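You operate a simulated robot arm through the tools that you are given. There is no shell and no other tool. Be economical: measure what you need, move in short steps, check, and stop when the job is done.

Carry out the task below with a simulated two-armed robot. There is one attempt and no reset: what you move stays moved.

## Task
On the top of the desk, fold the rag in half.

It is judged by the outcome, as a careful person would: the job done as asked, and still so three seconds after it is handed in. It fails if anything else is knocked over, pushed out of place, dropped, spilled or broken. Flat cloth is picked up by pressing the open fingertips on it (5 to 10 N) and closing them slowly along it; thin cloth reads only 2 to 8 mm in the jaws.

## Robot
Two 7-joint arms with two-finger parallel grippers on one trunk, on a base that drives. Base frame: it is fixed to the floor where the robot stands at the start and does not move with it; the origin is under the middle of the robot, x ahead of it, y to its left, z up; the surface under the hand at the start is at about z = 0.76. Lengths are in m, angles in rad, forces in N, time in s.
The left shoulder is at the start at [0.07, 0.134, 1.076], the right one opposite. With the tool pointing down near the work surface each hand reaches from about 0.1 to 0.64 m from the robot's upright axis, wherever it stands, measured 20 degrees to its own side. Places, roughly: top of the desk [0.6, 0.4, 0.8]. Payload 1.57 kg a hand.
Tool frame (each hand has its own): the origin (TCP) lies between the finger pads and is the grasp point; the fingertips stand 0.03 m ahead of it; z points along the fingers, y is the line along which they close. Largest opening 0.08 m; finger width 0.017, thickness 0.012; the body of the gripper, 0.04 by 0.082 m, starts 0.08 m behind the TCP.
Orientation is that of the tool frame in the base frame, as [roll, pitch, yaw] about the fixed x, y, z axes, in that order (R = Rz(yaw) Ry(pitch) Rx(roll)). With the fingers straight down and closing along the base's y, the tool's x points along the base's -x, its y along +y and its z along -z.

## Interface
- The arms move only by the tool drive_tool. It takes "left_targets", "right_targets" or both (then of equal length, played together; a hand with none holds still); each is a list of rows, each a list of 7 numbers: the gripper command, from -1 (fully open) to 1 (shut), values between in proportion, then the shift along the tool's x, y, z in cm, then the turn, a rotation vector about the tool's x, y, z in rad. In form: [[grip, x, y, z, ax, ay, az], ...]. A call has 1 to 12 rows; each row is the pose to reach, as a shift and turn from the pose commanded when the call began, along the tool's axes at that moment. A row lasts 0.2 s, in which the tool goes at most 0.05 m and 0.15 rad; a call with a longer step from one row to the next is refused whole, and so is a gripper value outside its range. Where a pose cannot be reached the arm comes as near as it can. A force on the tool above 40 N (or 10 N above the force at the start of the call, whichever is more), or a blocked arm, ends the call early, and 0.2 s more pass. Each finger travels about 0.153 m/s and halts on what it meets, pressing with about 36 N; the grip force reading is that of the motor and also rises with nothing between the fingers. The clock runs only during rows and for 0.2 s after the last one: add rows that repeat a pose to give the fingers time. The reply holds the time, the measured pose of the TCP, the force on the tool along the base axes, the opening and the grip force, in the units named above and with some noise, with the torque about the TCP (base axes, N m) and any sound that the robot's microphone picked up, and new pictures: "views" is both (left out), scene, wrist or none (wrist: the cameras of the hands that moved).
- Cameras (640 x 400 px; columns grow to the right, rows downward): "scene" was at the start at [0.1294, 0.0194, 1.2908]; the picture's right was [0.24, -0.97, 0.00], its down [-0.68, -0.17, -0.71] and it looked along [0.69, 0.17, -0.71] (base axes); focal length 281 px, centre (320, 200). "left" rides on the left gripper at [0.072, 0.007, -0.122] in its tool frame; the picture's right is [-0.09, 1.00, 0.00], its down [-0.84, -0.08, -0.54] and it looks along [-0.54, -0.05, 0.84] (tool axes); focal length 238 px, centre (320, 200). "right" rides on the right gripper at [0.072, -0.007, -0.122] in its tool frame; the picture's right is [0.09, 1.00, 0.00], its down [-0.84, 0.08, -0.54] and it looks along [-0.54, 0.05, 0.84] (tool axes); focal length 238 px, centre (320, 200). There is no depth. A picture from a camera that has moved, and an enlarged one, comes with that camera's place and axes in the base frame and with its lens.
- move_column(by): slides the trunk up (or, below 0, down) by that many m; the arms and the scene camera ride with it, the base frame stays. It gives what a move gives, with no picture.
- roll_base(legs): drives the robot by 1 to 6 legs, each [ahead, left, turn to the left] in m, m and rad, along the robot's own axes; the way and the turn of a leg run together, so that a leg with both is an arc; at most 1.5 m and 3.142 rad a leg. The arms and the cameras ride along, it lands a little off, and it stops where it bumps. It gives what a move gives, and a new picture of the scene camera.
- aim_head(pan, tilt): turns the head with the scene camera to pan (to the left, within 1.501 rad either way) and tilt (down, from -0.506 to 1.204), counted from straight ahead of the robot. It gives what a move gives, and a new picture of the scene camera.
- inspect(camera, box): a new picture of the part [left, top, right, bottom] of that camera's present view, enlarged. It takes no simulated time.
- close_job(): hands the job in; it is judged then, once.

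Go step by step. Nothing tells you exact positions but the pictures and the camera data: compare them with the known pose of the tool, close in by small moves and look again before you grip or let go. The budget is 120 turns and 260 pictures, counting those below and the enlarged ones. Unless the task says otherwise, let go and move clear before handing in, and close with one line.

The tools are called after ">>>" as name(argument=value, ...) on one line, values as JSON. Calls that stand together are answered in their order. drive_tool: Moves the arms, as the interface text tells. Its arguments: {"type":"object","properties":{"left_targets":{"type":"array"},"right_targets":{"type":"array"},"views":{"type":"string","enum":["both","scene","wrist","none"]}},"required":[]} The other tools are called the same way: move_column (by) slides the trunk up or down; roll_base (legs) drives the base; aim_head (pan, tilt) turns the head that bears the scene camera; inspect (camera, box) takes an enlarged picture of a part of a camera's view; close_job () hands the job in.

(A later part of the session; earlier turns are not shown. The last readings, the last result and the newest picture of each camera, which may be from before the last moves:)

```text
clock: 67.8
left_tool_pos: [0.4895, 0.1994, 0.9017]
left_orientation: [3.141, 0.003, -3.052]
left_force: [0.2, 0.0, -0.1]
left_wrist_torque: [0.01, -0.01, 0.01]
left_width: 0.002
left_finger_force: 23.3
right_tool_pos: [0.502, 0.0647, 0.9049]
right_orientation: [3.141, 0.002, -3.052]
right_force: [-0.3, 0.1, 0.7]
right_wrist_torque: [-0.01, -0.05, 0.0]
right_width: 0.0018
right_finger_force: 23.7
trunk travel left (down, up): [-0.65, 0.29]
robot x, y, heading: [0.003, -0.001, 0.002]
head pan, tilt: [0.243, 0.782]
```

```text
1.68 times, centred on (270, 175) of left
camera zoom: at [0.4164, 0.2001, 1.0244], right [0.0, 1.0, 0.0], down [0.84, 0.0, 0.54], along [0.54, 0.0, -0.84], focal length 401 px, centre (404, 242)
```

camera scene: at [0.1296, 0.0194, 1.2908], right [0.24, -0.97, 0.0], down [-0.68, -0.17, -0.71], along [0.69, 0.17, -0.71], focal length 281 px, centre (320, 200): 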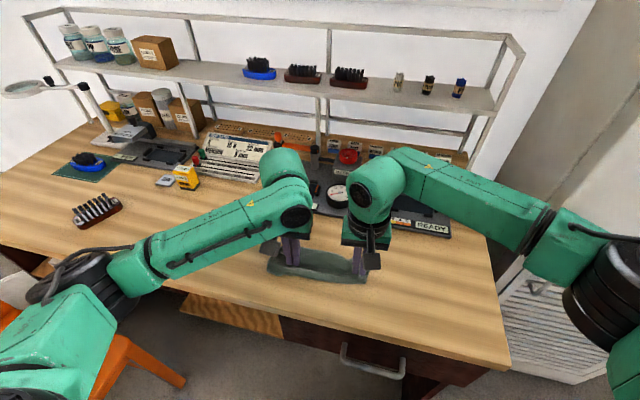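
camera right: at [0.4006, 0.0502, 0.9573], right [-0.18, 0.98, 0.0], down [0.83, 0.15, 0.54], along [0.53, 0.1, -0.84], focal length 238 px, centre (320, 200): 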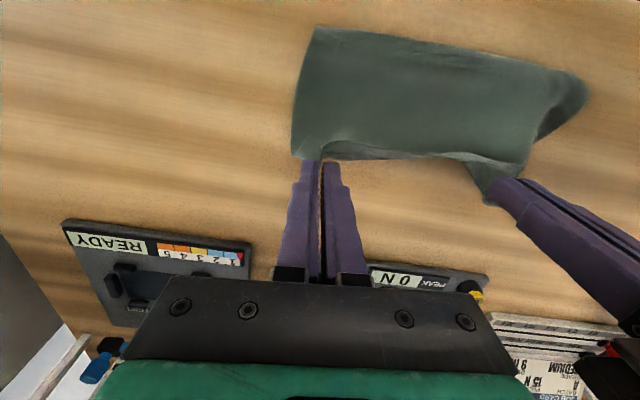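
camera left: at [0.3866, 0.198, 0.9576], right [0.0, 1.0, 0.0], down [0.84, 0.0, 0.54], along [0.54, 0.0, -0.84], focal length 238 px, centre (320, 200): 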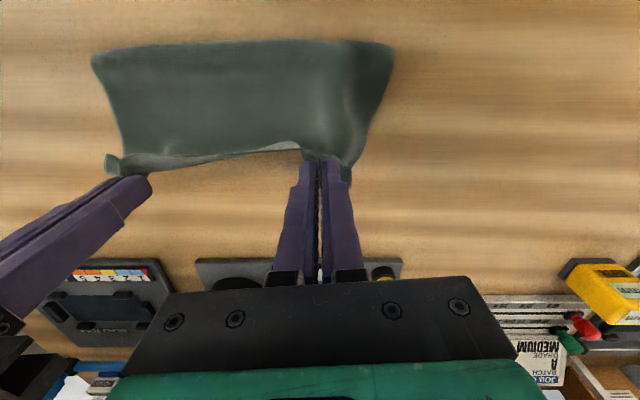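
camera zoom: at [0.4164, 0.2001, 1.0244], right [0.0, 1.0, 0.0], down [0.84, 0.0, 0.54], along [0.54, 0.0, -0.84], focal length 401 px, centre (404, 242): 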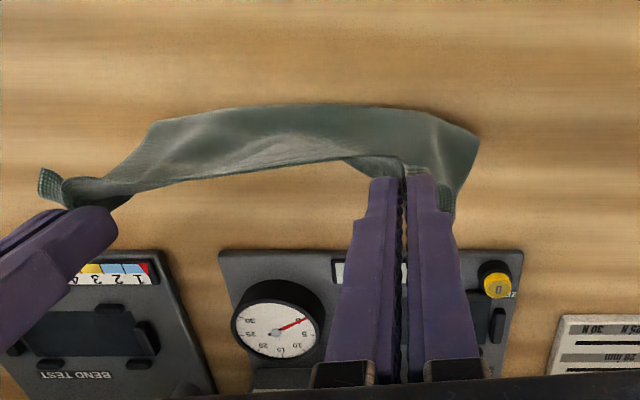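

>>> drive_tool(left_targets=[[1, -0.5, 0, 2, 0, 0, 0], [1, -0.5, 0, 4, 0, 0, 0], [1, 0.2, 0, 5.2, 0, 0, 0], [1, 1.2, 0, 6, 0, 0, 0], [1, 2.4, 0, 6.6, 0, 0, 0], [1, 3.6, 0, 7.2, 0, 0, 0], [1, 4.8, 0, 7.8, 0, 0, 0], [1, 6.0, 0, 8.4, 0, 0, 0], [1, 7.2, 0, 9, 0, 0, 0]], right_targets=[[1, -0.5, 0, 2, 0, 0, 0], [1, -0.5, 0, 4, 0, 0, 0], [1, 0.2, 0, 5.2, 0, 0, 0], [1, 1.2, 0, 6, 0, 0, 0], [1, 2.4, 0, 6.6, 0, 0, 0], [1, 3.6, 0, 7.2, 0, 0, 0], [1, 4.8, 0, 7.8, 0, 0, 0], [1, 6.0, 0, 8.4, 0, 0, 0], [1, 7.2, 0, 9, 0, 0, 0]], views="none")

>>> inspect(camera="scene", box=[240, 200, 380, 300])

>>> inspect(camera="left", box=[80, 60, 460, 290])

```text
clock: 69.8
left_tool_pos: [0.4172, 0.1956, 0.8157]
left_orientation: [-3.139, 0.002, -3.054]
left_force: [0.0, -1.4, 0.3]
left_wrist_torque: [-0.04, -0.04, 0.1]
left_width: 0.0019
left_finger_force: 23.3
right_tool_pos: [0.4306, 0.0553, 0.8159]
right_orientation: [-3.14, 0.003, -3.053]
right_force: [-0.8, 2.1, 0.8]
right_wrist_torque: [0.06, 0.0, 0.02]
right_width: 0.0016
right_finger_force: 23.7
trunk travel left (down, up): [-0.65, 0.29]
robot x, y, heading: [-0.0006, -0.0016, 0.007]
head pan, tilt: [0.243, 0.782]
```

```text
4.00 times, centred on (310, 250) of scene
camera zoom: at [0.1287, 0.0194, 1.2909], right [0.24, -0.97, 0.0], down [-0.68, -0.17, -0.71], along [0.69, 0.17, -0.7], focal length 1125 px, centre (360, 0)
```

zoom: 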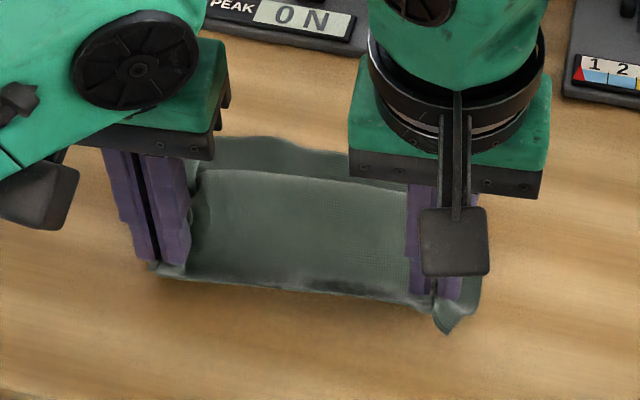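

```text
1.68 times, centred on (270, 175) of left
camera zoom: at [0.344, 0.1958, 0.9369], right [0.0, 1.0, 0.0], down [0.84, 0.0, 0.54], along [0.54, 0.0, -0.84], focal length 401 px, centre (404, 242)
```

zoom: 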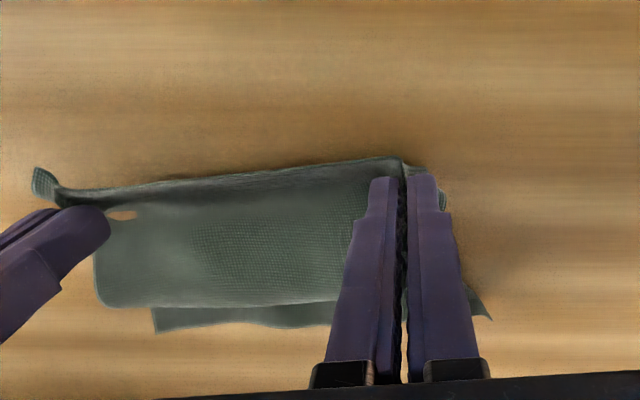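

The free edge now trails away from me and the held edge is nearest me, the same as the start of the first good lay. I repeat that sequence: hang, touch down near the front, trail forward.

>>> drive_tool(left_targets=[[1, 0, 0, -3, 0, 0, 0], [1, 0, 0, -6, 0, 0, 0], [1, 1, 0, -9, 0, 0, 0], [1, 2.5, 0, -10.4, 0, 0, 0], [1, 2.5, 0, -8, 0, 0, 0], [1, 2.5, 0, -5.5, 0, 0, 0], [1, 2.2, 0, -3.5, 0, 0, 0], [1, 1, 0, -2.5, 0, 0, 0], [1, -0.5, 0, -1.5, 0, 0, 0], [1, -2, 0, -0.5, 0, 0, 0], [1, -3, 0, 0.3, 0, 0, 0], [1, -3.5, 0, 0.8, 0, 0, 0]], right_targets=[[1, 0, 0, -3, 0, 0, 0], [1, 0, 0, -6, 0, 0, 0], [1, 1, 0, -9, 0, 0, 0], [1, 2.5, 0, -10.4, 0, 0, 0], [1, 2.5, 0, -8, 0, 0, 0], [1, 2.5, 0, -5.5, 0, 0, 0], [1, 2.2, 0, -3.5, 0, 0, 0], [1, 1, 0, -2.5, 0, 0, 0], [1, -0.5, 0, -1.5, 0, 0, 0], [1, -2, 0, -0.5, 0, 0, 0], [1, -3, 0, 0.3, 0, 0, 0], [1, -3.5, 0, 0.8, 0, 0, 0]], views="none")

>>> inspect(camera="scene", box=[240, 200, 380, 300])

>>> inspect(camera="left", box=[80, 20, 460, 260])

```text
clock: 72.4
left_tool_pos: [0.4515, 0.1963, 0.8062]
left_orientation: [-3.141, 0.001, -3.053]
left_force: [0.2, -1.2, 0.7]
left_wrist_torque: [-0.02, 0.02, 0.04]
left_width: 0.0022
left_finger_force: 23.6
right_tool_pos: [0.4655, 0.059, 0.8086]
right_orientation: [-3.141, -0.001, -3.053]
right_force: [0.7, 0.8, 0.0]
right_wrist_torque: [0.03, 0.02, -0.01]
right_width: 0.0019
right_finger_force: 23.3
trunk travel left (down, up): [-0.65, 0.29]
robot x, y, heading: [-0.004, -0.0001, 0.002]
head pan, tilt: [0.243, 0.782]
```

```text
4.00 times, centred on (310, 250) of scene
camera zoom: at [0.1294, 0.0194, 1.2908], right [0.24, -0.97, 0.0], down [-0.68, -0.17, -0.71], along [0.69, 0.17, -0.71], focal length 1125 px, centre (360, 0)
```

zoom: 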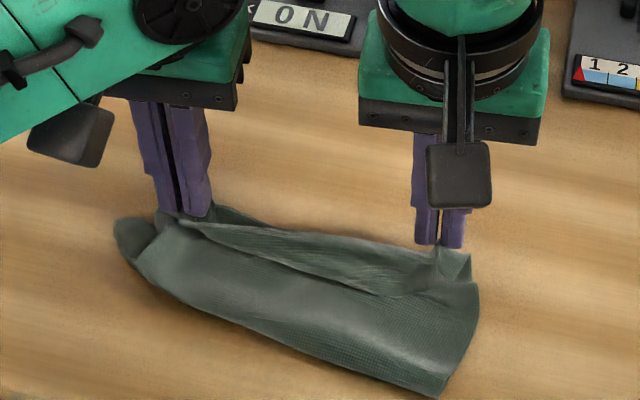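

```text
1.67 times, centred on (270, 140) of left
camera zoom: at [0.3795, 0.1976, 0.929], right [0.0, 1.0, 0.0], down [0.84, 0.0, 0.54], along [0.54, 0.0, -0.84], focal length 397 px, centre (403, 300)
```

zoom: 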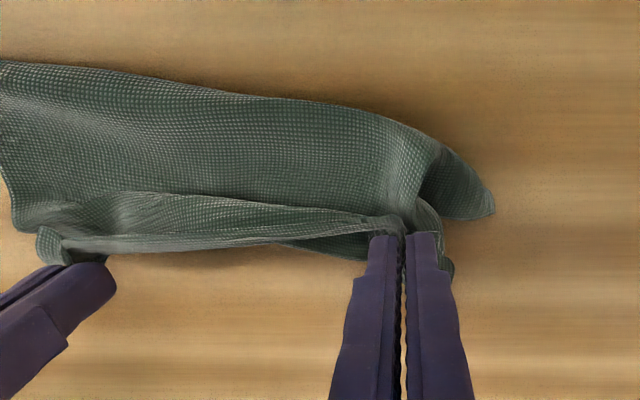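

The left jaw is turned relative to how it pinched the cloth, which twists the left side. I lift again, restore the left hand's grasp-time yaw, and repeat the trail.

>>> drive_tool(left_targets=[[1, 0, 0, -3, 0, 0, -0.12], [1, 0.5, 0, -6, 0, 0, -0.24], [1, 1.5, 0, -9, 0, 0, -0.36], [1, 3, 0, -12, 0, 0, -0.48], [1, 5, 0, -14, 0, 0, -0.61], [1, 5.5, 0, -11.5, 0, 0, -0.61], [1, 5.5, 0, -9, 0, 0, -0.61], [1, 5, 0, -7, 0, 0, -0.61], [1, 3.8, 0, -6, 0, 0, -0.61], [1, 2.4, 0, -5.2, 0, 0, -0.61], [1, 1, 0, -4.4, 0, 0, -0.61], [1, -0.5, 0, -3.6, 0, 0, -0.61]], right_targets=[[1, 0, 0, -3, 0, 0, -0.06], [1, 0.5, 0, -6, 0, 0, -0.12], [1, 1.5, 0, -9, 0, 0, -0.18], [1, 3, 0, -12, 0, 0, -0.24], [1, 5, 0, -14, 0, 0, -0.26], [1, 5.5, 0, -11.5, 0, 0, -0.26], [1, 5.5, 0, -9, 0, 0, -0.26], [1, 5, 0, -7, 0, 0, -0.26], [1, 3.8, 0, -6, 0, 0, -0.26], [1, 2.4, 0, -5.2, 0, 0, -0.26], [1, 1, 0, -4.4, 0, 0, -0.26], [1, -0.5, 0, -3.6, 0, 0, -0.26]], views="none")

>>> inspect(camera="scene", box=[240, 200, 380, 300])

>>> inspect(camera="right", box=[200, 20, 580, 260])

```text
clock: 75.0
left_tool_pos: [0.4589, 0.1974, 0.8404]
left_orientation: [-3.139, 0.001, -2.443]
left_force: [0.1, 0.4, 0.8]
left_wrist_torque: [0.02, 0.0, -0.03]
left_width: 0.0018
left_finger_force: 23.0
right_tool_pos: [0.4712, 0.0613, 0.8436]
right_orientation: [3.141, 0.0, -2.793]
right_force: [0.4, 0.0, -0.2]
right_wrist_torque: [0.04, 0.02, 0.01]
right_width: 0.0018
right_finger_force: 22.6
trunk travel left (down, up): [-0.65, 0.29]
robot x, y, heading: [-0.0026, 0.0018, 0.004]
head pan, tilt: [0.243, 0.782]
```

```text
4.00 times, centred on (310, 250) of scene
camera zoom: at [0.1303, 0.0196, 1.2907], right [0.24, -0.97, 0.0], down [-0.69, -0.17, -0.71], along [0.69, 0.17, -0.71], focal length 1125 px, centre (360, 0)
```

zoom: 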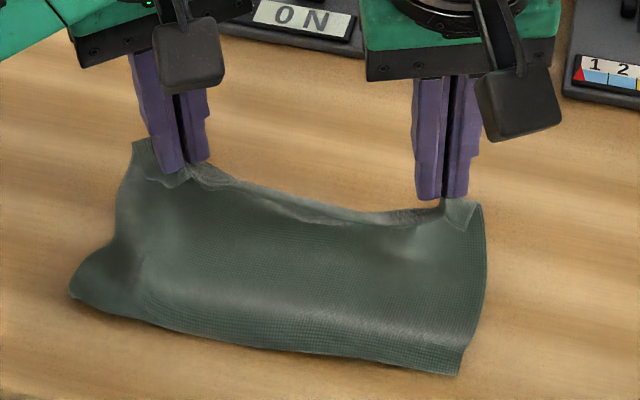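

```text
1.67 times, centred on (390, 140) of right
camera zoom: at [0.4052, 0.0314, 0.9656], right [-0.43, 0.9, 0.0], down [0.76, 0.36, 0.54], along [0.49, 0.23, -0.84], focal length 397 px, centre (203, 300)
```

zoom: 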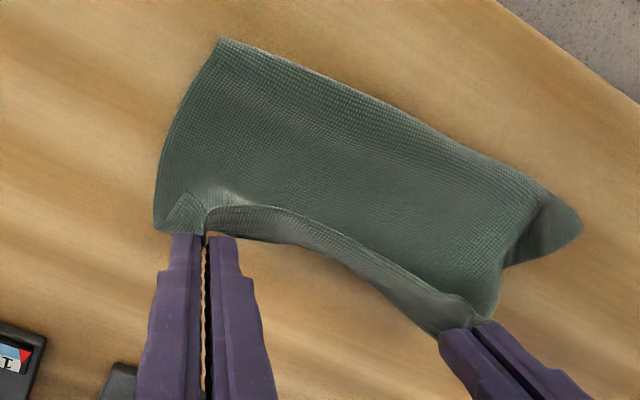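

This drape is clean: the free edge lies straight at x ≈ 0.398 and both top corners are free. I fold the held edge back over it, lowering first.

>>> drive_tool(left_targets=[[1, 0.32, 0.27, 0.96, 0, 0, 0], [1, 0.71, 0.59, 1.44, 0, 0, 0], [1, 1.16, 0.97, 1.92, 0, 0, 0], [1, 1.67, 1.4, 2.3, 0, 0, 0], [1, 2.18, 1.84, 2.62, 0, 0, 0], [1, 2.73, 2.3, 2.94, 0, 0, 0], [1, 3.21, 2.7, 3.2, 0, 0, 0], [1, 3.21, 2.7, 3.2, 0, 0, 0]], right_targets=[[1, 0.49, 0.18, 1.08, 0, 0, 0], [1, 1.08, 0.39, 1.62, 0, 0, 0], [1, 1.76, 0.64, 2.16, 0, 0, 0], [1, 2.54, 0.93, 2.59, 0, 0, 0], [1, 3.33, 1.21, 2.95, 0, 0, 0], [1, 4.16, 1.51, 3.31, 0, 0, 0], [1, 4.89, 1.78, 3.6, 0, 0, 0], [1, 4.89, 1.78, 3.6, 0, 0, 0]], views="none")

>>> inspect(camera="scene", box=[240, 200, 380, 300])

>>> inspect(camera="left", box=[80, 20, 460, 260])

>>> inspect(camera="right", box=[200, 20, 580, 260])

```text
clock: 76.8
left_tool_pos: [0.4147, 0.1971, 0.8113]
left_orientation: [-3.14, 0.002, -2.443]
left_force: [-0.7, -0.8, -0.9]
left_wrist_torque: [-0.05, 0.02, -0.02]
left_width: 0.002
left_finger_force: 23.4
right_tool_pos: [0.4191, 0.0608, 0.8087]
right_orientation: [3.139, 0.0, -2.792]
right_force: [0.1, -0.4, 1.0]
right_wrist_torque: [0.0, 0.0, 0.0]
right_width: 0.0018
right_finger_force: 23.8
trunk travel left (down, up): [-0.65, 0.29]
robot x, y, heading: [-0.0009, 0.0005, -0.005]
head pan, tilt: [0.243, 0.782]
```

```text
4.00 times, centred on (310, 250) of scene
camera zoom: at [0.1295, 0.0194, 1.2908], right [0.24, -0.97, 0.0], down [-0.68, -0.17, -0.71], along [0.69, 0.17, -0.71], focal length 1125 px, centre (360, 0)
```

zoom: 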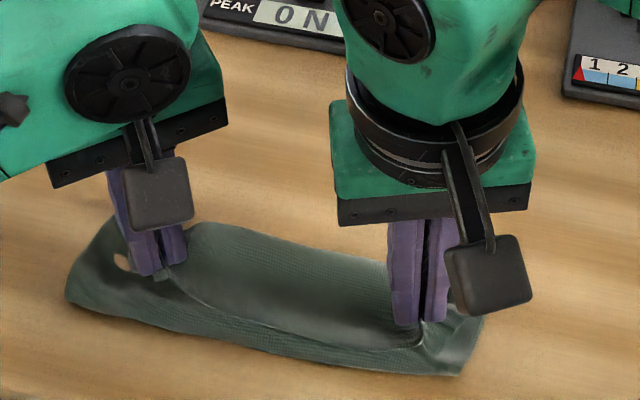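

```text
1.67 times, centred on (270, 140) of left
camera zoom: at [0.3553, 0.1561, 0.9324], right [-0.57, 0.82, 0.0], down [0.69, 0.48, 0.54], along [0.45, 0.31, -0.84], focal length 397 px, centre (403, 300)
```

zoom: 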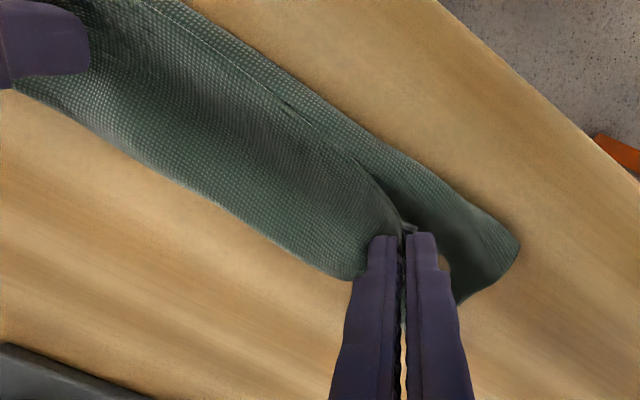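

```text
1.67 times, centred on (390, 140) of right
camera zoom: at [0.3536, 0.031, 0.9305], right [-0.43, 0.9, 0.0], down [0.76, 0.36, 0.54], along [0.49, 0.23, -0.84], focal length 397 px, centre (203, 300)
```

zoom: 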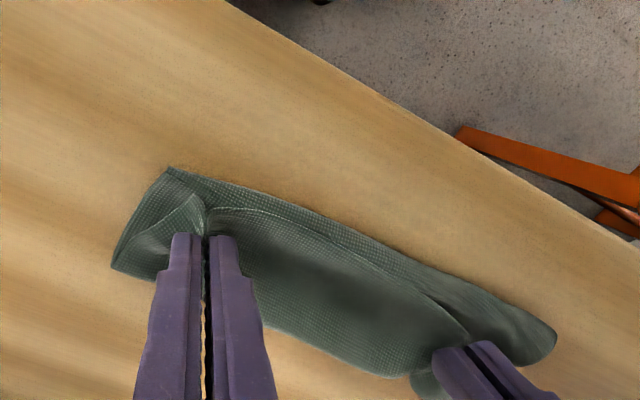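

The fold is forming well. I bring the left hand another 2.2 cm and the right 1.5 cm toward me, slightly outward, then lower.

>>> drive_tool(left_targets=[[1, 0.3, 0.5, -0.3, 0, 0, 0], [1, 0.6, 1.0, -0.3, 0, 0, 0], [1, 0.9, 1.5, -0.1, 0, 0, 0], [1, 1.17, 2.03, 0.3, 0, 0, 0], [1, 1.17, 2.03, 0.9, 0, 0, 0], [1, 1.17, 2.03, 1.4, 0, 0, 0], [1, 1.17, 2.03, 1.4, 0, 0, 0]], right_targets=[[1, 0.4, 0.05, -0.3, 0, 0, 0], [1, 0.8, 0.1, -0.3, 0, 0, 0], [1, 1.2, 0.15, -0.1, 0, 0, 0], [1, 1.5, 0.2, 0.3, 0, 0, 0], [1, 1.5, 0.2, 0.8, 0, 0, 0], [1, 1.5, 0.2, 1.2, 0, 0, 0], [1, 1.5, 0.2, 1.2, 0, 0, 0]], views="none")

>>> inspect(camera="scene", box=[240, 210, 380, 310])

>>> inspect(camera="left", box=[80, 20, 460, 260])

>>> inspect(camera="right", box=[200, 50, 580, 290])

```text
clock: 78.4
left_tool_pos: [0.393, 0.2043, 0.7974]
left_orientation: [-3.14, 0.0, -2.442]
left_force: [0.5, -3.0, 0.6]
left_wrist_torque: [-0.14, -0.02, -0.03]
left_width: 0.0019
left_finger_force: 23.9
right_tool_pos: [0.4036, 0.0576, 0.7951]
right_orientation: [3.141, -0.002, -2.792]
right_force: [-0.6, 3.0, 1.1]
right_wrist_torque: [0.1, -0.01, -0.05]
right_width: 0.0019
right_finger_force: 23.3
trunk travel left (down, up): [-0.65, 0.29]
robot x, y, heading: [-0.0011, 0.001, -0.003]
head pan, tilt: [0.243, 0.782]
```

```text
4.00 times, centred on (310, 260) of scene
camera zoom: at [0.1291, 0.0193, 1.2908], right [0.24, -0.97, 0.0], down [-0.68, -0.17, -0.71], along [0.69, 0.17, -0.71], focal length 1125 px, centre (360, -40)
```

zoom: 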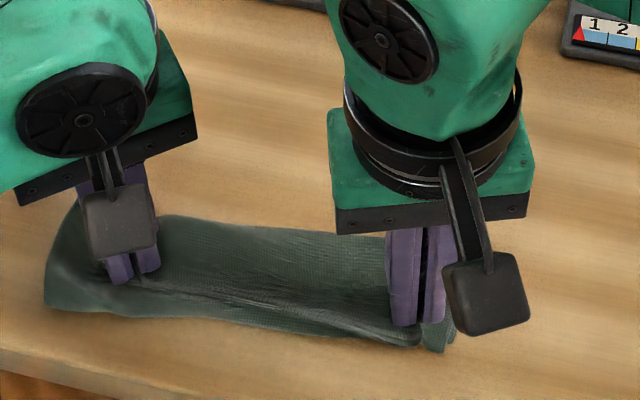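

```text
1.67 times, centred on (270, 140) of left
camera zoom: at [0.3324, 0.164, 0.9192], right [-0.57, 0.82, 0.0], down [0.69, 0.48, 0.54], along [0.45, 0.31, -0.84], focal length 397 px, centre (403, 300)
```

zoom: 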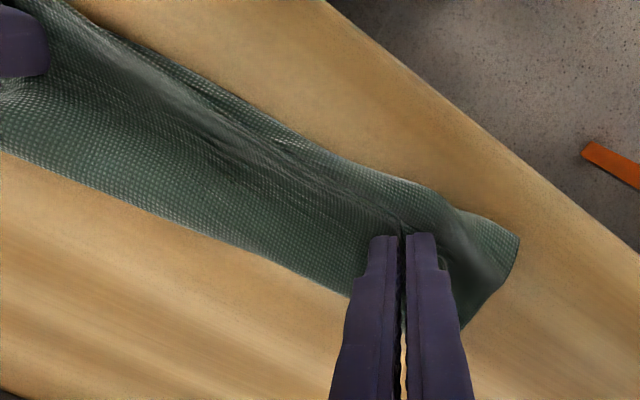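

```text
1.67 times, centred on (390, 170) of right
camera zoom: at [0.3385, 0.0281, 0.9173], right [-0.43, 0.9, 0.0], down [0.76, 0.36, 0.54], along [0.49, 0.23, -0.84], focal length 397 px, centre (203, 250)
```

zoom: 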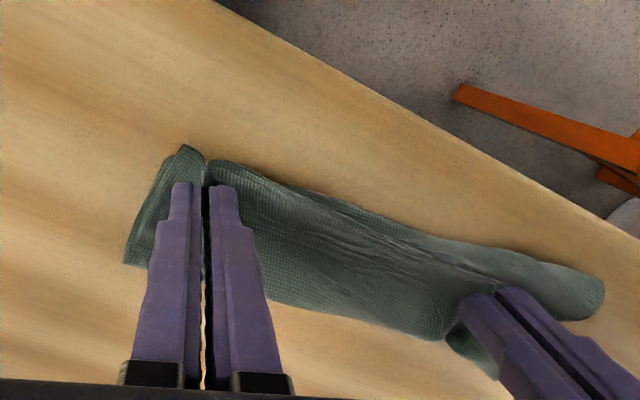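

The held edge lies over the free edge on the right and is close on the left. Now I press lightly and open: right to spread its ridge, left opening wider while moving out toward the bottom corner.

>>> drive_tool(left_targets=[[1, 0, 0, 0.3, 0, 0, 0], [0.9, 0, 0.1, 0.33, 0, 0, 0], [0.8, 0, 0.3, 0.33, 0, 0, 0], [0.7, 0, 0.5, 0.33, 0, 0, 0], [0.6, 0, 0.8, 0.33, 0, 0, 0], [0.5, 0, 1.1, 0.33, 0, 0, 0], [0.4, 0, 1.4, 0.33, 0, 0, 0], [0.3, 0, 1.7, 0.33, 0, 0, 0], [0.2, 0, 2.0, 0.33, 0, 0, 0], [0.1, 0, 2.2, 0.33, 0, 0, 0], [0, 0, 2.4, 0.33, 0, 0, 0], [0, 0, 2.4, 0.33, 0, 0, 0]], right_targets=[[1, 0, 0, 0.2, 0, 0, 0], [0.9, 0, 0, 0.22, 0, 0, 0], [0.8, 0, 0, 0.22, 0, 0, 0], [0.7, 0, 0, 0.22, 0, 0, 0], [0.6, 0, 0, 0.22, 0, 0, 0], [0.5, 0, 0, 0.22, 0, 0, 0], [0.4, 0, 0, 0.22, 0, 0, 0], [0.3, 0, 0, 0.22, 0, 0, 0], [0.2, 0, 0, 0.22, 0, 0, 0], [0.1, 0, 0, 0.22, 0, 0, 0], [0.1, 0, 0, 0.22, 0, 0, 0], [0.1, 0, 0, 0.22, 0, 0, 0]], views="none")

>>> inspect(camera="left", box=[80, 20, 460, 260])

>>> inspect(camera="right", box=[200, 50, 580, 290])

```text
clock: 81.0
left_tool_pos: [0.3765, 0.224, 0.793]
left_orientation: [-3.141, 0.002, -2.442]
left_force: [0.4, 0.0, 0.7]
left_wrist_torque: [0.01, -0.02, 0.0]
left_width: 0.0395
left_finger_force: 0.1
right_tool_pos: [0.4033, 0.0581, 0.7937]
right_orientation: [-3.141, 0.0, -2.792]
right_force: [-1.1, -0.3, 2.5]
right_wrist_torque: [0.01, 0.02, 0.02]
right_width: 0.0356
right_finger_force: 0.1
trunk travel left (down, up): [-0.65, 0.29]
robot x, y, heading: [-0.0026, -0.0033, -0.004]
head pan, tilt: [0.243, 0.782]
```

```text
1.67 times, centred on (270, 140) of left
camera zoom: at [0.3174, 0.1823, 0.9155], right [-0.57, 0.82, 0.0], down [0.69, 0.48, 0.54], along [0.45, 0.31, -0.84], focal length 397 px, centre (403, 300)
```

zoom: 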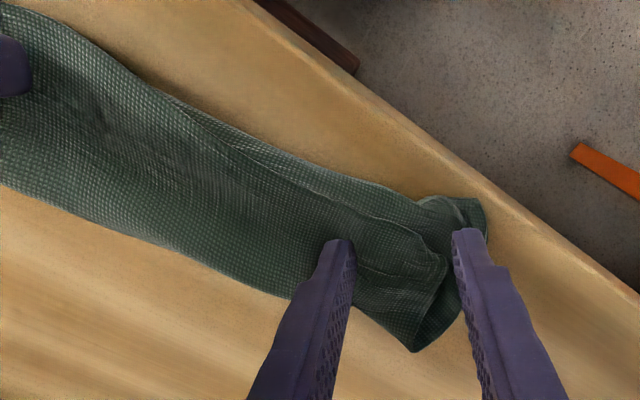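

```text
1.67 times, centred on (390, 170) of right
camera zoom: at [0.3381, 0.0278, 0.9154], right [-0.43, 0.9, 0.0], down [0.76, 0.36, 0.54], along [0.49, 0.23, -0.84], focal length 397 px, centre (203, 250)
```

zoom: 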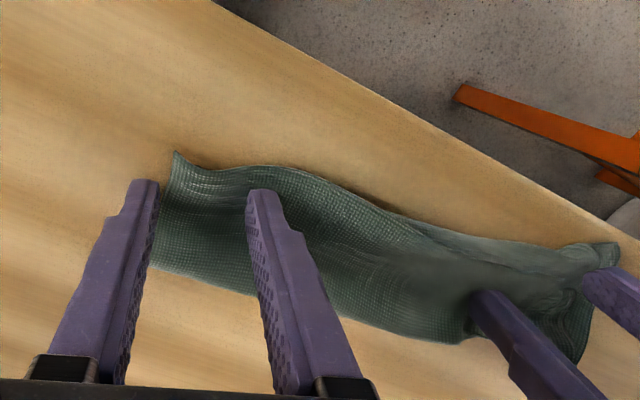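

Both corners came out flat. I lift both hands straight up, move them clear, and look.

>>> drive_tool(left_targets=[[0, 0, 0, -1, 0, 0, 0], [0, 0, 0, -3, 0, 0, 0], [0, 0, 0, -7, 0, 0, 0], [0, 0, 2, -11, 0, 0, 0], [0, -3, 5, -13, 0, 0, 0], [0, -6, 8, -13, 0, 0, 0]], right_targets=[[0.1, 0, 0, -1, 0, 0, 0], [0.1, 0, 0, -3, 0, 0, 0], [0.1, 0, 0, -7, 0, 0, 0], [0.1, 0, -2, -11, 0, 0, 0], [0.1, 0, -6, -13, 0, 0, 0], [0.1, 0, -10, -13, 0, 0, 0]], views="none")

>>> inspect(camera="scene", box=[235, 215, 375, 310])

>>> inspect(camera="right", box=[300, 40, 640, 260])

```text
clock: 82.4
left_tool_pos: [0.374, 0.326, 0.9229]
left_orientation: [-3.14, 0.002, -2.444]
left_force: [0.8, -0.3, 1.4]
left_wrist_torque: [-0.01, 0.02, 0.03]
left_width: 0.04
left_finger_force: 0.1
right_tool_pos: [0.4381, -0.035, 0.9227]
right_orientation: [3.14, 0.0, -2.792]
right_force: [0.0, -1.0, 0.8]
right_wrist_torque: [0.03, 0.02, 0.0]
right_width: 0.036
right_finger_force: 0.2
trunk travel left (down, up): [-0.65, 0.29]
robot x, y, heading: [-0.0035, 0.0006, -0.001]
head pan, tilt: [0.243, 0.782]
```

```text
4.21 times, centred on (305, 262) of scene
camera zoom: at [0.129, 0.019, 1.2908], right [0.24, -0.97, 0.0], down [-0.68, -0.17, -0.71], along [0.69, 0.17, -0.7], focal length 1184 px, centre (383, -63)
```

zoom: 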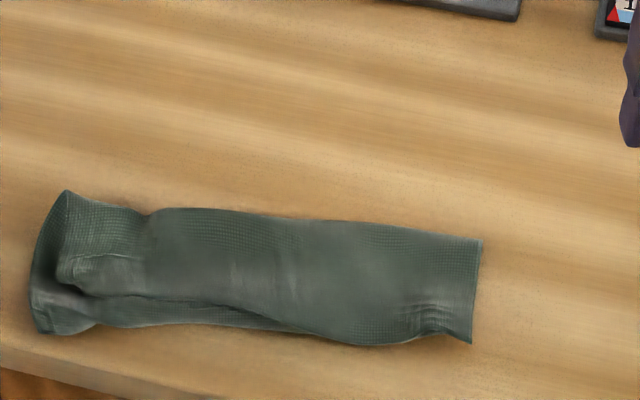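

```text
1.82 times, centred on (470, 150) of right
camera zoom: at [0.373, -0.0647, 1.0451], right [-0.43, 0.9, 0.0], down [0.76, 0.36, 0.54], along [0.49, 0.23, -0.84], focal length 433 px, centre (47, 291)
```

zoom: 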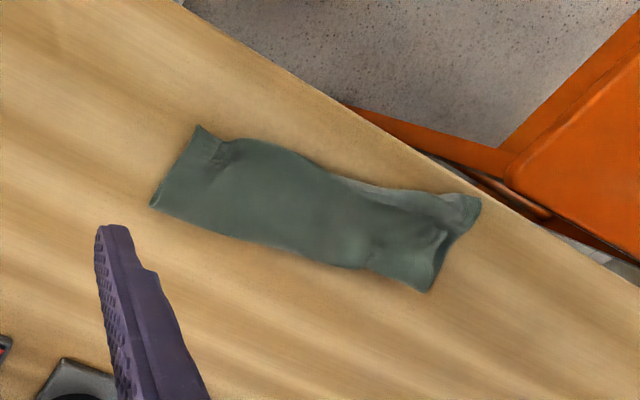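

Good: right and middle are aligned and only the left corner's hem is about 2 cm short, with some slack bunched there. I do one more spreading stroke on that corner, aimed toward me.

>>> drive_tool(left_targets=[[0.3, 0.7, -1.4, 1, 0, 0, -0.14], [0.55, 1.4, -2.8, 2, 0, 0, -0.28], [0.55, 2.1, -4.3, 4, 0, 0, -0.42], [0.55, 2.8, -5.8, 6, 0, 0, -0.56], [0.55, 3.5, -7.2, 8, 0, 0, -0.7], [0.55, 4.23, -8.59, 9.5, 0, 0, -0.7], [0.55, 4.23, -8.59, 11, 0, 0, -0.7], [0.55, 4.23, -8.59, 11, 0, 0, -0.7]], views="none")

>>> inspect(camera="left", box=[160, 50, 480, 250])

>>> inspect(camera="scene", box=[225, 235, 305, 300])

```text
clock: 84.2
left_tool_pos: [0.3948, 0.2291, 0.8117]
left_orientation: [-3.14, -0.001, -1.742]
left_force: [0.8, 0.4, 0.0]
left_wrist_torque: [-0.04, -0.02, 0.01]
left_width: 0.0179
left_finger_force: 0.1
right_tool_pos: [0.4387, -0.0339, 0.9228]
right_orientation: [-3.138, 0.0, -2.792]
right_force: [0.2, 0.6, 0.1]
right_wrist_torque: [-0.01, -0.02, -0.03]
right_width: 0.036
right_finger_force: 0.0
trunk travel left (down, up): [-0.65, 0.29]
robot x, y, heading: [0.0014, 0.0002, 0.001]
head pan, tilt: [0.243, 0.782]
```

```text
2.00 times, centred on (320, 150) of left
camera zoom: at [0.3756, 0.1614, 0.9342], right [-0.97, 0.26, 0.0], down [0.22, 0.81, 0.54], along [0.14, 0.52, -0.84], focal length 477 px, centre (320, 300)
```

zoom: 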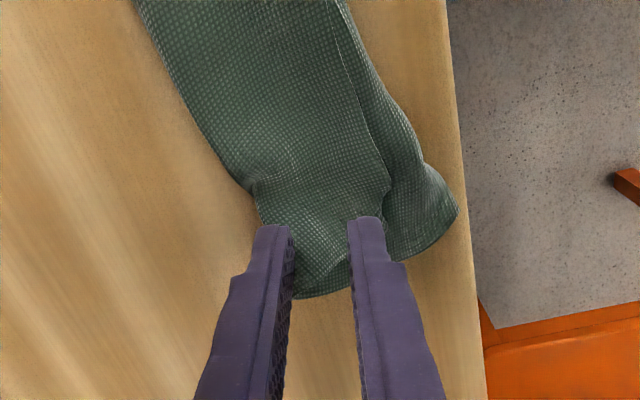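

```text
6.15 times, centred on (265, 268) of scene
camera zoom: at [0.1293, 0.0193, 1.2908], right [0.24, -0.97, 0.0], down [-0.68, -0.17, -0.71], along [0.69, 0.17, -0.71], focal length 1730 px, centre (658, -215)
```

zoom: 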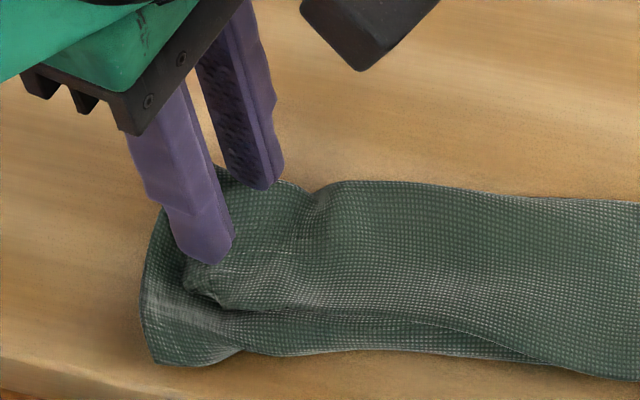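

>>> drive_tool(left_targets=[[0.55, 0.4, -0.2, 0.8, 0, 0, 0], [0.55, 0.4, -0.2, 1.5, 0, 0, 0], [0.55, 0.4, -0.2, 1.85, 0, 0, 0], [0.55, 0.4, -0.2, 1.87, 0, 0, 0], [0.45, 0.4, 0.1, 1.87, 0, 0, 0], [0.35, 0.4, 0.4, 1.87, 0, 0, 0], [0.25, 0.4, 0.7, 1.87, 0, 0, 0], [0.15, 0.4, 1.0, 1.87, 0, 0, 0], [0.05, 0.4, 1.3, 1.87, 0, 0, 0], [-0.05, 0.4, 1.5, 1.87, 0, 0, 0], [-0.05, 0.4, 1.5, 1.87, 0, 0, 0]], views="none")

>>> inspect(camera="left", box=[160, 50, 480, 250])

```text
clock: 86.6
left_tool_pos: [0.3796, 0.2297, 0.7948]
left_orientation: [-3.14, 0.001, -1.742]
left_force: [0.4, -0.2, 0.2]
left_wrist_torque: [0.02, -0.03, 0.0]
left_width: 0.0416
left_finger_force: 0.0
right_tool_pos: [0.4387, -0.0339, 0.9235]
right_orientation: [-3.14, -0.001, -2.793]
right_force: [0.8, 0.0, 0.2]
right_wrist_torque: [-0.01, 0.0, 0.01]
right_width: 0.0361
right_finger_force: 0.1
trunk travel left (down, up): [-0.65, 0.29]
robot x, y, heading: [-0.0022, -0.0037, -0.002]
head pan, tilt: [0.243, 0.782]
```

```text
2.00 times, centred on (320, 150) of left
camera zoom: at [0.3602, 0.1604, 0.9161], right [-0.97, 0.26, 0.0], down [0.22, 0.81, 0.54], along [0.14, 0.52, -0.84], focal length 477 px, centre (320, 300)
```

zoom: 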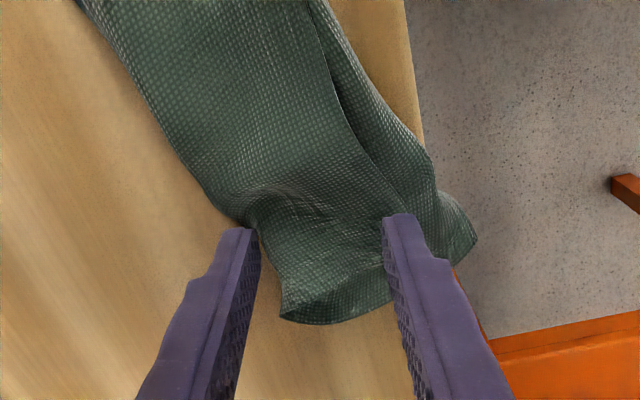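

The stroke straightened the corner but dragged its tip to the desk edge. I'll slide the whole folded rag forward with both closed hands, as before.

>>> drive_tool(left_targets=[[0.2, 0, 0, -1.5, 0, 0, 0], [0.6, 0, 0, -4, 0, 0, 0], [1, 0.8, -0.6, -5, 0, 0, 0.14], [1, 1.6, -1.2, -5, 0, 0, 0.28], [1, 2.4, -1.8, -5, 0, 0, 0.42], [1, 3.2, -2.3, -5, 0, 0, 0.56], [1, 3.64, -2.45, -4, 0, 0, 0.7], [1, 3.64, -2.45, -2, 0, 0, 0.7], [1, 3.64, -2.45, -0.1, 0, 0, 0.7], [1, 3.64, -2.45, 0.1, 0, 0, 0.7]], right_targets=[[1, -0.4, 1.7, 0, 0, 0, 0], [1, -0.8, 3.4, 1, 0, 0, 0], [1, -1.2, 5.1, 2, 0, 0, 0], [1, -1.6, 6.8, 3, 0, 0, 0], [1, -2.0, 8.5, 5, 0, 0, 0], [1, -2.4, 10.3, 7, 0, 0, 0], [1, -2.4, 10.3, 9, 0, 0, 0], [1, -2.4, 10.3, 11, 0, 0, 0], [1, -2.4, 10.3, 12.8, 0, 0, 0], [1, -2.4, 10.3, 13.0, 0, 0, 0]], views="none")

>>> inspect(camera="scene", box=[235, 215, 375, 310])

>>> inspect(camera="left", box=[160, 50, 480, 250])

```text
clock: 88.8
left_tool_pos: [0.3977, 0.1907, 0.7938]
left_orientation: [-3.141, 0.001, -2.442]
left_force: [-0.2, -0.1, 1.3]
left_wrist_torque: [0.01, -0.04, 0.0]
left_width: 0.0
left_finger_force: 21.3
right_tool_pos: [0.4252, 0.0668, 0.7936]
right_orientation: [-3.14, 0.003, -2.794]
right_force: [-0.6, -0.6, 3.2]
right_wrist_torque: [-0.03, 0.03, 0.0]
right_width: 0.0003
right_finger_force: 20.9
trunk travel left (down, up): [-0.65, 0.29]
robot x, y, heading: [-0.0017, -0.0009, -0.004]
head pan, tilt: [0.243, 0.782]
```

```text
4.21 times, centred on (305, 262) of scene
camera zoom: at [0.1286, 0.0191, 1.2909], right [0.24, -0.97, 0.0], down [-0.68, -0.17, -0.71], along [0.69, 0.17, -0.7], focal length 1184 px, centre (383, -63)
```

zoom: 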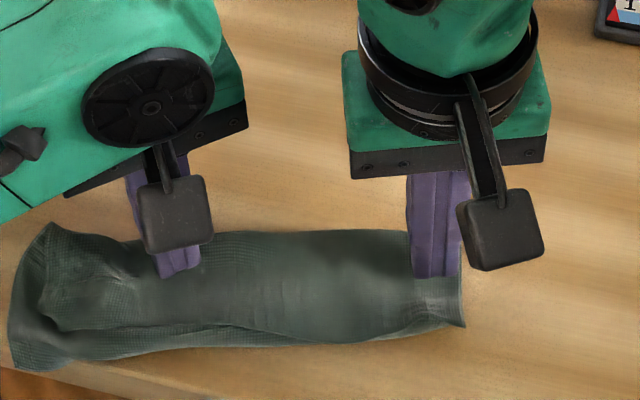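

```text
2.00 times, centred on (320, 150) of left
camera zoom: at [0.3368, 0.1495, 0.9159], right [-0.57, 0.82, 0.0], down [0.69, 0.48, 0.54], along [0.45, 0.31, -0.84], focal length 477 px, centre (320, 300)
```

zoom: 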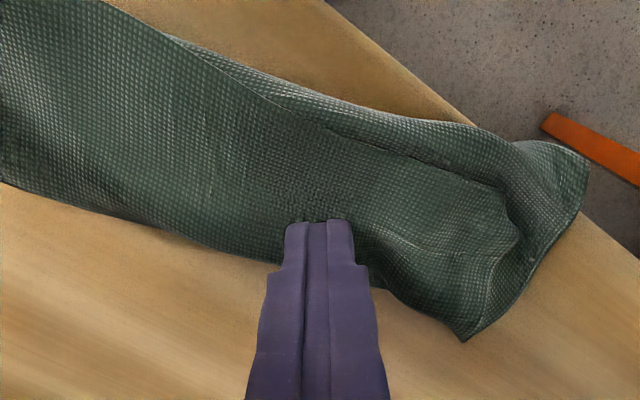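

>>> drive_tool(left_targets=[[1, 0, 0, 0.17, 0, 0, 0], [1, -0.7, -0.59, 0.17, 0, 0, 0], [1, -1.4, -1.18, 0.17, 0, 0, 0], [1, -2.1, -1.77, 0.17, 0, 0, 0], [1, -2.8, -2.36, 0.17, 0, 0, 0], [1, -3.5, -2.95, 0.17, 0, 0, 0], [1, -4.21, -3.54, 0.17, 0, 0, 0], [1, -4.21, -3.54, 0.17, 0, 0, 0]], right_targets=[[1, 0, 0, 0.12, 0, 0, 0], [1, -0.55, -0.2, 0.12, 0, 0, 0], [1, -1.1, -0.4, 0.12, 0, 0, 0], [1, -1.65, -0.6, 0.12, 0, 0, 0], [1, -2.2, -0.8, 0.12, 0, 0, 0], [1, -2.75, -1.0, 0.12, 0, 0, 0], [1, -3.29, -1.2, 0.12, 0, 0, 0], [1, -3.29, -1.2, 0.12, 0, 0, 0]], views="none")

>>> inspect(camera="scene", box=[235, 205, 375, 300])

>>> inspect(camera="left", box=[160, 50, 480, 250])

```text
clock: 90.6
left_tool_pos: [0.4522, 0.1906, 0.7921]
left_orientation: [-3.14, 0.001, -2.443]
left_force: [-0.6, 0.9, 0.1]
left_wrist_torque: [-0.03, 0.02, -0.02]
left_width: 0.0
left_finger_force: 20.9
right_tool_pos: [0.4596, 0.0681, 0.7929]
right_orientation: [-3.139, 0.003, -2.792]
right_force: [-1.9, 0.0, 10.0]
right_wrist_torque: [0.0, 0.14, 0.01]
right_width: 0.0
right_finger_force: 21.3
trunk travel left (down, up): [-0.65, 0.29]
robot x, y, heading: [-0.004, 0.0012, 0.002]
head pan, tilt: [0.243, 0.782]
```

```text
4.21 times, centred on (305, 252) of scene
camera zoom: at [0.1273, 0.0194, 1.291], right [0.24, -0.97, 0.0], down [-0.68, -0.17, -0.71], along [0.69, 0.17, -0.7], focal length 1184 px, centre (383, -21)
```

zoom: 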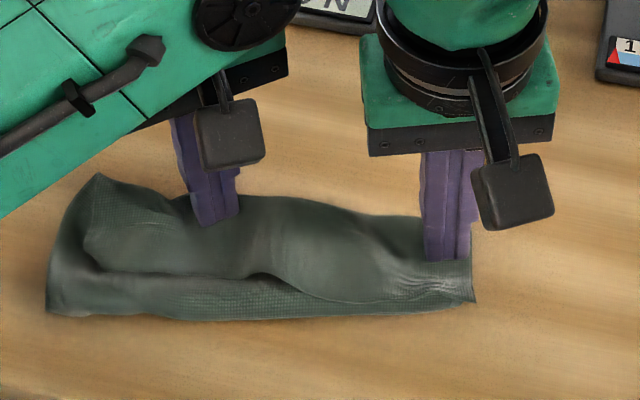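

```text
2.00 times, centred on (320, 150) of left
camera zoom: at [0.392, 0.1492, 0.9149], right [-0.57, 0.82, 0.0], down [0.69, 0.48, 0.54], along [0.45, 0.31, -0.84], focal length 477 px, centre (320, 300)
```

zoom: 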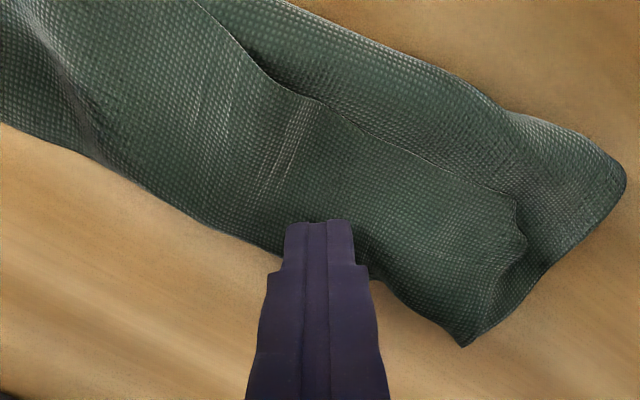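

The rag is safely away from the edge, but the top slid forward again. I'll redo the lay once more, now knowing to keep the held edge high while bringing it back and only then lower it straight down. First I clear the hands and look.

>>> drive_tool(left_targets=[[1, 0, 0, -2, 0, 0, 0.05], [1, 0, 0, -6, 0, 0, 0.15], [0.8, 0, 4, -9, 0, 0, 0.25], [0.5, 0, 7, -9, 0, 0, 0.35], [0.5, 0, 9, -9, 0, 0, 0.45]], right_targets=[[1, 0, 0, -2, 0, 0, 0.02], [1, 0, 0, -6, 0, 0, 0.04], [0.8, 0, -4, -9, 0, 0, 0.06], [0.5, 0, -8, -9, 0, 0, 0.08], [0.5, 0, -8, -9, 0, 0, 0.1]], views="none")

>>> inspect(camera="scene", box=[235, 205, 375, 300])

```text
clock: 91.8
left_tool_pos: [0.394, 0.2608, 0.8812]
left_orientation: [-3.139, 0.001, -2.895]
left_force: [-0.6, -0.8, -0.5]
left_wrist_torque: [-0.03, 0.0, -0.03]
left_width: 0.0201
left_finger_force: 0.1
right_tool_pos: [0.4876, -0.0065, 0.8837]
right_orientation: [-3.137, -0.001, -2.894]
right_force: [0.4, 0.0, 0.6]
right_wrist_torque: [-0.03, -0.03, 0.0]
right_width: 0.0201
right_finger_force: 0.1
trunk travel left (down, up): [-0.65, 0.29]
robot x, y, heading: [0.0006, -0.0009, -0.0]
head pan, tilt: [0.243, 0.782]
```

```text
4.21 times, centred on (305, 252) of scene
camera zoom: at [0.1283, 0.0211, 1.2909], right [0.24, -0.97, 0.0], down [-0.68, -0.17, -0.71], along [0.69, 0.17, -0.7], focal length 1184 px, centre (383, -21)
```

zoom: 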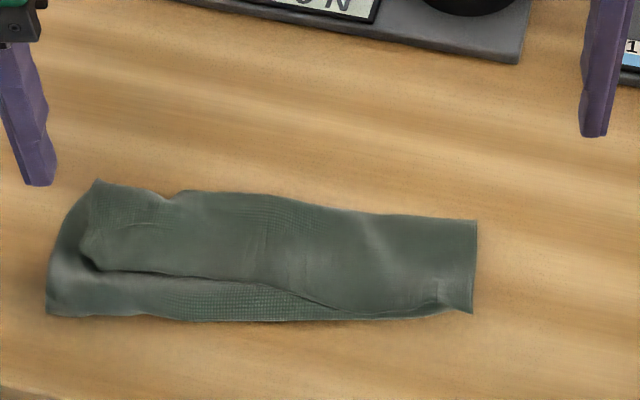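

Only the left half needs re-laying. The right hand pins the good right end while the left goes above the top-left corner.

>>> drive_tool(left_targets=[[0.5, -0.4, -1.4, 1, 0, 0, 0], [0.5, -0.8, -2.8, 2, 0, 0, 0], [0.5, -1.24, -4.27, 4, 0, 0, 0], [0.5, -1.24, -4.27, 6.9, 0, 0, 0], [0.5, -1.24, -4.27, 6.9, 0, 0, 0], [0.5, -1.24, -4.27, 6.9, 0, 0, 0]], right_targets=[[1, 1, 3.2, 1, 0, 0, 0], [1, 2, 6.4, 2, 0, 0, 0], [1, 2.98, 9.68, 4, 0, 0, 0], [1, 2.98, 9.68, 7, 0, 0, 0], [1, 2.98, 9.68, 9.0, 0, 0, 0], [1, 2.98, 9.68, 9.15, 0, 0, 0]], views="none")

>>> inspect(camera="left", box=[160, 50, 480, 250])

```text
clock: 93.2
left_tool_pos: [0.4165, 0.2195, 0.8139]
left_orientation: [3.141, 0.004, -2.892]
left_force: [0.5, 0.0, 0.0]
left_wrist_torque: [0.04, 0.03, 0.02]
left_width: 0.0201
left_finger_force: 0.2
right_tool_pos: [0.4336, 0.0783, 0.7924]
right_orientation: [3.141, 0.003, -2.893]
right_force: [2.0, -2.2, 15.9]
right_wrist_torque: [-0.13, -0.03, 0.02]
right_width: 0.0
right_finger_force: 20.9
trunk travel left (down, up): [-0.65, 0.29]
robot x, y, heading: [-0.0018, -0.0006, 0.003]
head pan, tilt: [0.243, 0.782]
```

```text
2.00 times, centred on (320, 150) of left
camera zoom: at [0.3441, 0.2074, 0.9362], right [-0.16, 0.99, 0.0], down [0.83, 0.13, 0.55], along [0.54, 0.09, -0.84], focal length 477 px, centre (320, 300)
```

zoom: 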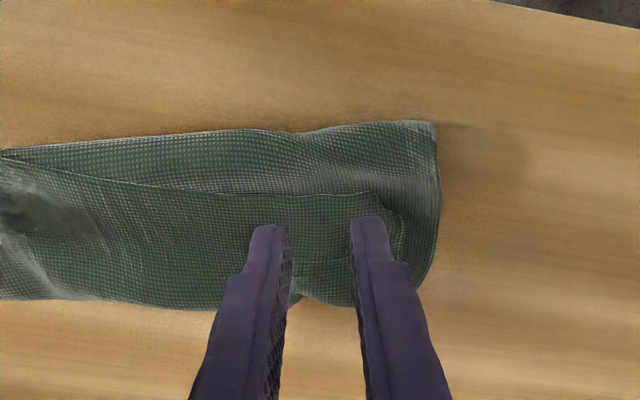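

>>> drive_tool(left_targets=[[0.5, -0.1, 0, 1.0, 0, 0, 0], [0.5, -0.1, 0, 1.7, 0, 0, 0], [0.5, -0.1, 0, 2.05, 0, 0, 0], [0.5, -0.1, 0, 2.05, 0, 0, 0], [0.6, -0.1, 0, 2.05, 0, 0, 0], [0.7, -0.1, 0, 2.05, 0, 0, 0], [0.8, -0.1, 0, 2.05, 0, 0, 0], [0.9, -0.1, 0, 2.0, 0, 0, 0], [1, -0.1, 0, 1.95, 0, 0, 0], [1, -0.1, 0, 1.95, 0, 0, 0], [1, -0.1, 0, 0.9, 0, 0, 0], [1, -0.1, 0, -0.3, 0, 0, 0]], views="none")

>>> inspect(camera="left", box=[160, 50, 480, 250])

>>> inspect(camera="scene", box=[235, 205, 375, 300])

```text
clock: 95.8
left_tool_pos: [0.4174, 0.2191, 0.816]
left_orientation: [3.141, 0.005, -2.892]
left_force: [0.7, 0.4, 0.6]
left_wrist_torque: [0.0, 0.0, 0.0]
left_width: 0.0
left_finger_force: 21.5
right_tool_pos: [0.4332, 0.0779, 0.7924]
right_orientation: [-3.142, 0.004, -2.895]
right_force: [7.3, -0.2, 31.0]
right_wrist_torque: [-0.08, -0.15, 0.02]
right_width: 0.0002
right_finger_force: 21.6
trunk travel left (down, up): [-0.65, 0.29]
robot x, y, heading: [0.0027, 0.0033, 0.002]
head pan, tilt: [0.243, 0.782]
```

```text
2.00 times, centred on (320, 150) of left
camera zoom: at [0.3449, 0.2078, 0.938], right [-0.16, 0.99, 0.0], down [0.83, 0.13, 0.55], along [0.54, 0.09, -0.84], focal length 477 px, centre (320, 300)
```

zoom: 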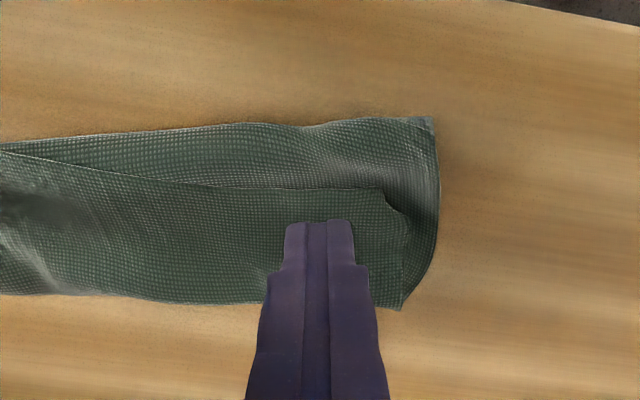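

```text
4.21 times, centred on (305, 252) of scene
camera zoom: at [0.1265, 0.0185, 1.2912], right [0.24, -0.97, 0.0], down [-0.68, -0.17, -0.71], along [0.69, 0.17, -0.7], focal length 1184 px, centre (383, -21)
```

zoom: 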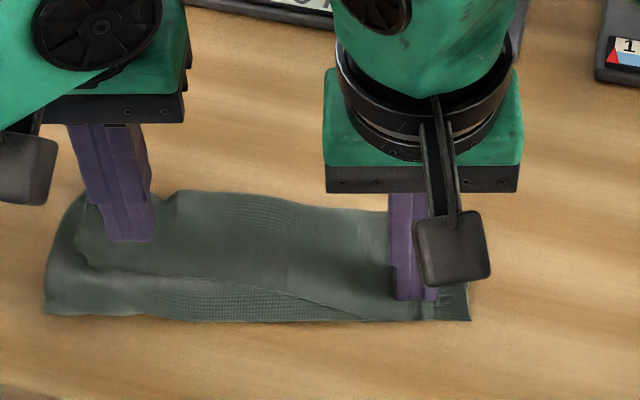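

The pinch slipped because the press was too light. I try again, slightly firmer.

>>> drive_tool(left_targets=[[0.45, 0, 0, 0, 0, 0, 0], [0.45, 0, 0, 1.3, 0, 0, 0], [0.45, 0, 0, 2.2, 0, 0, 0], [0.45, 0, 0, 2.4, 0, 0, 0], [0.45, 0, 0, 2.45, 0, 0, 0], [0.56, 0, 0, 2.45, 0, 0, 0], [0.67, 0, 0, 2.45, 0, 0, 0], [0.78, 0, 0, 2.45, 0, 0, 0], [0.89, 0, 0, 2.45, 0, 0, 0], [1, 0, 0, 2.42, 0, 0, 0], [1, 0, 0, 2.4, 0, 0, 0], [1, 0, 0, 1.5, 0, 0, 0]], right_targets=[[1, 0, 0, -0.1, 0, 0, 0], [1, 0, 0, -0.1, 0, 0, 0], [1, 0, 0, -0.1, 0, 0, 0], [1, 0, 0, -0.1, 0, 0, 0], [1, 0, 0, -0.1, 0, 0, 0], [1, 0, 0, -0.1, 0, 0, 0], [1, 0, 0, -0.1, 0, 0, 0], [1, 0, 0, -0.1, 0, 0, 0], [1, 0, 0, -0.1, 0, 0, 0], [1, 0, 0, -0.1, 0, 0, 0], [1, 0, 0, -0.1, 0, 0, 0], [1, 0, 0, -0.1, 0, 0, 0]], views="none")

>>> inspect(camera="left", box=[160, 50, 480, 250])

```text
clock: 98.4
left_tool_pos: [0.4174, 0.2193, 0.8017]
left_orientation: [-3.141, 0.002, -2.893]
left_force: [-0.3, -0.6, -0.2]
left_wrist_torque: [-0.03, 0.04, -0.05]
left_width: 0.0022
left_finger_force: 23.5
right_tool_pos: [0.4322, 0.0791, 0.7931]
right_orientation: [-3.141, 0.002, -2.893]
right_force: [-0.5, -1.3, 13.1]
right_wrist_torque: [-0.05, 0.03, -0.01]
right_width: 0.0
right_finger_force: 21.4
trunk travel left (down, up): [-0.65, 0.29]
robot x, y, heading: [0.0012, -0.003, 0.002]
head pan, tilt: [0.243, 0.782]
```

```text
2.00 times, centred on (320, 150) of left
camera zoom: at [0.3447, 0.2082, 0.923], right [-0.16, 0.99, 0.0], down [0.83, 0.13, 0.54], along [0.54, 0.09, -0.84], focal length 477 px, centre (320, 300)
```

zoom: 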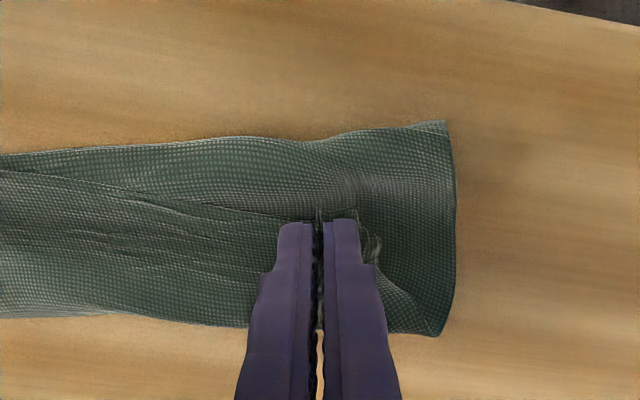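

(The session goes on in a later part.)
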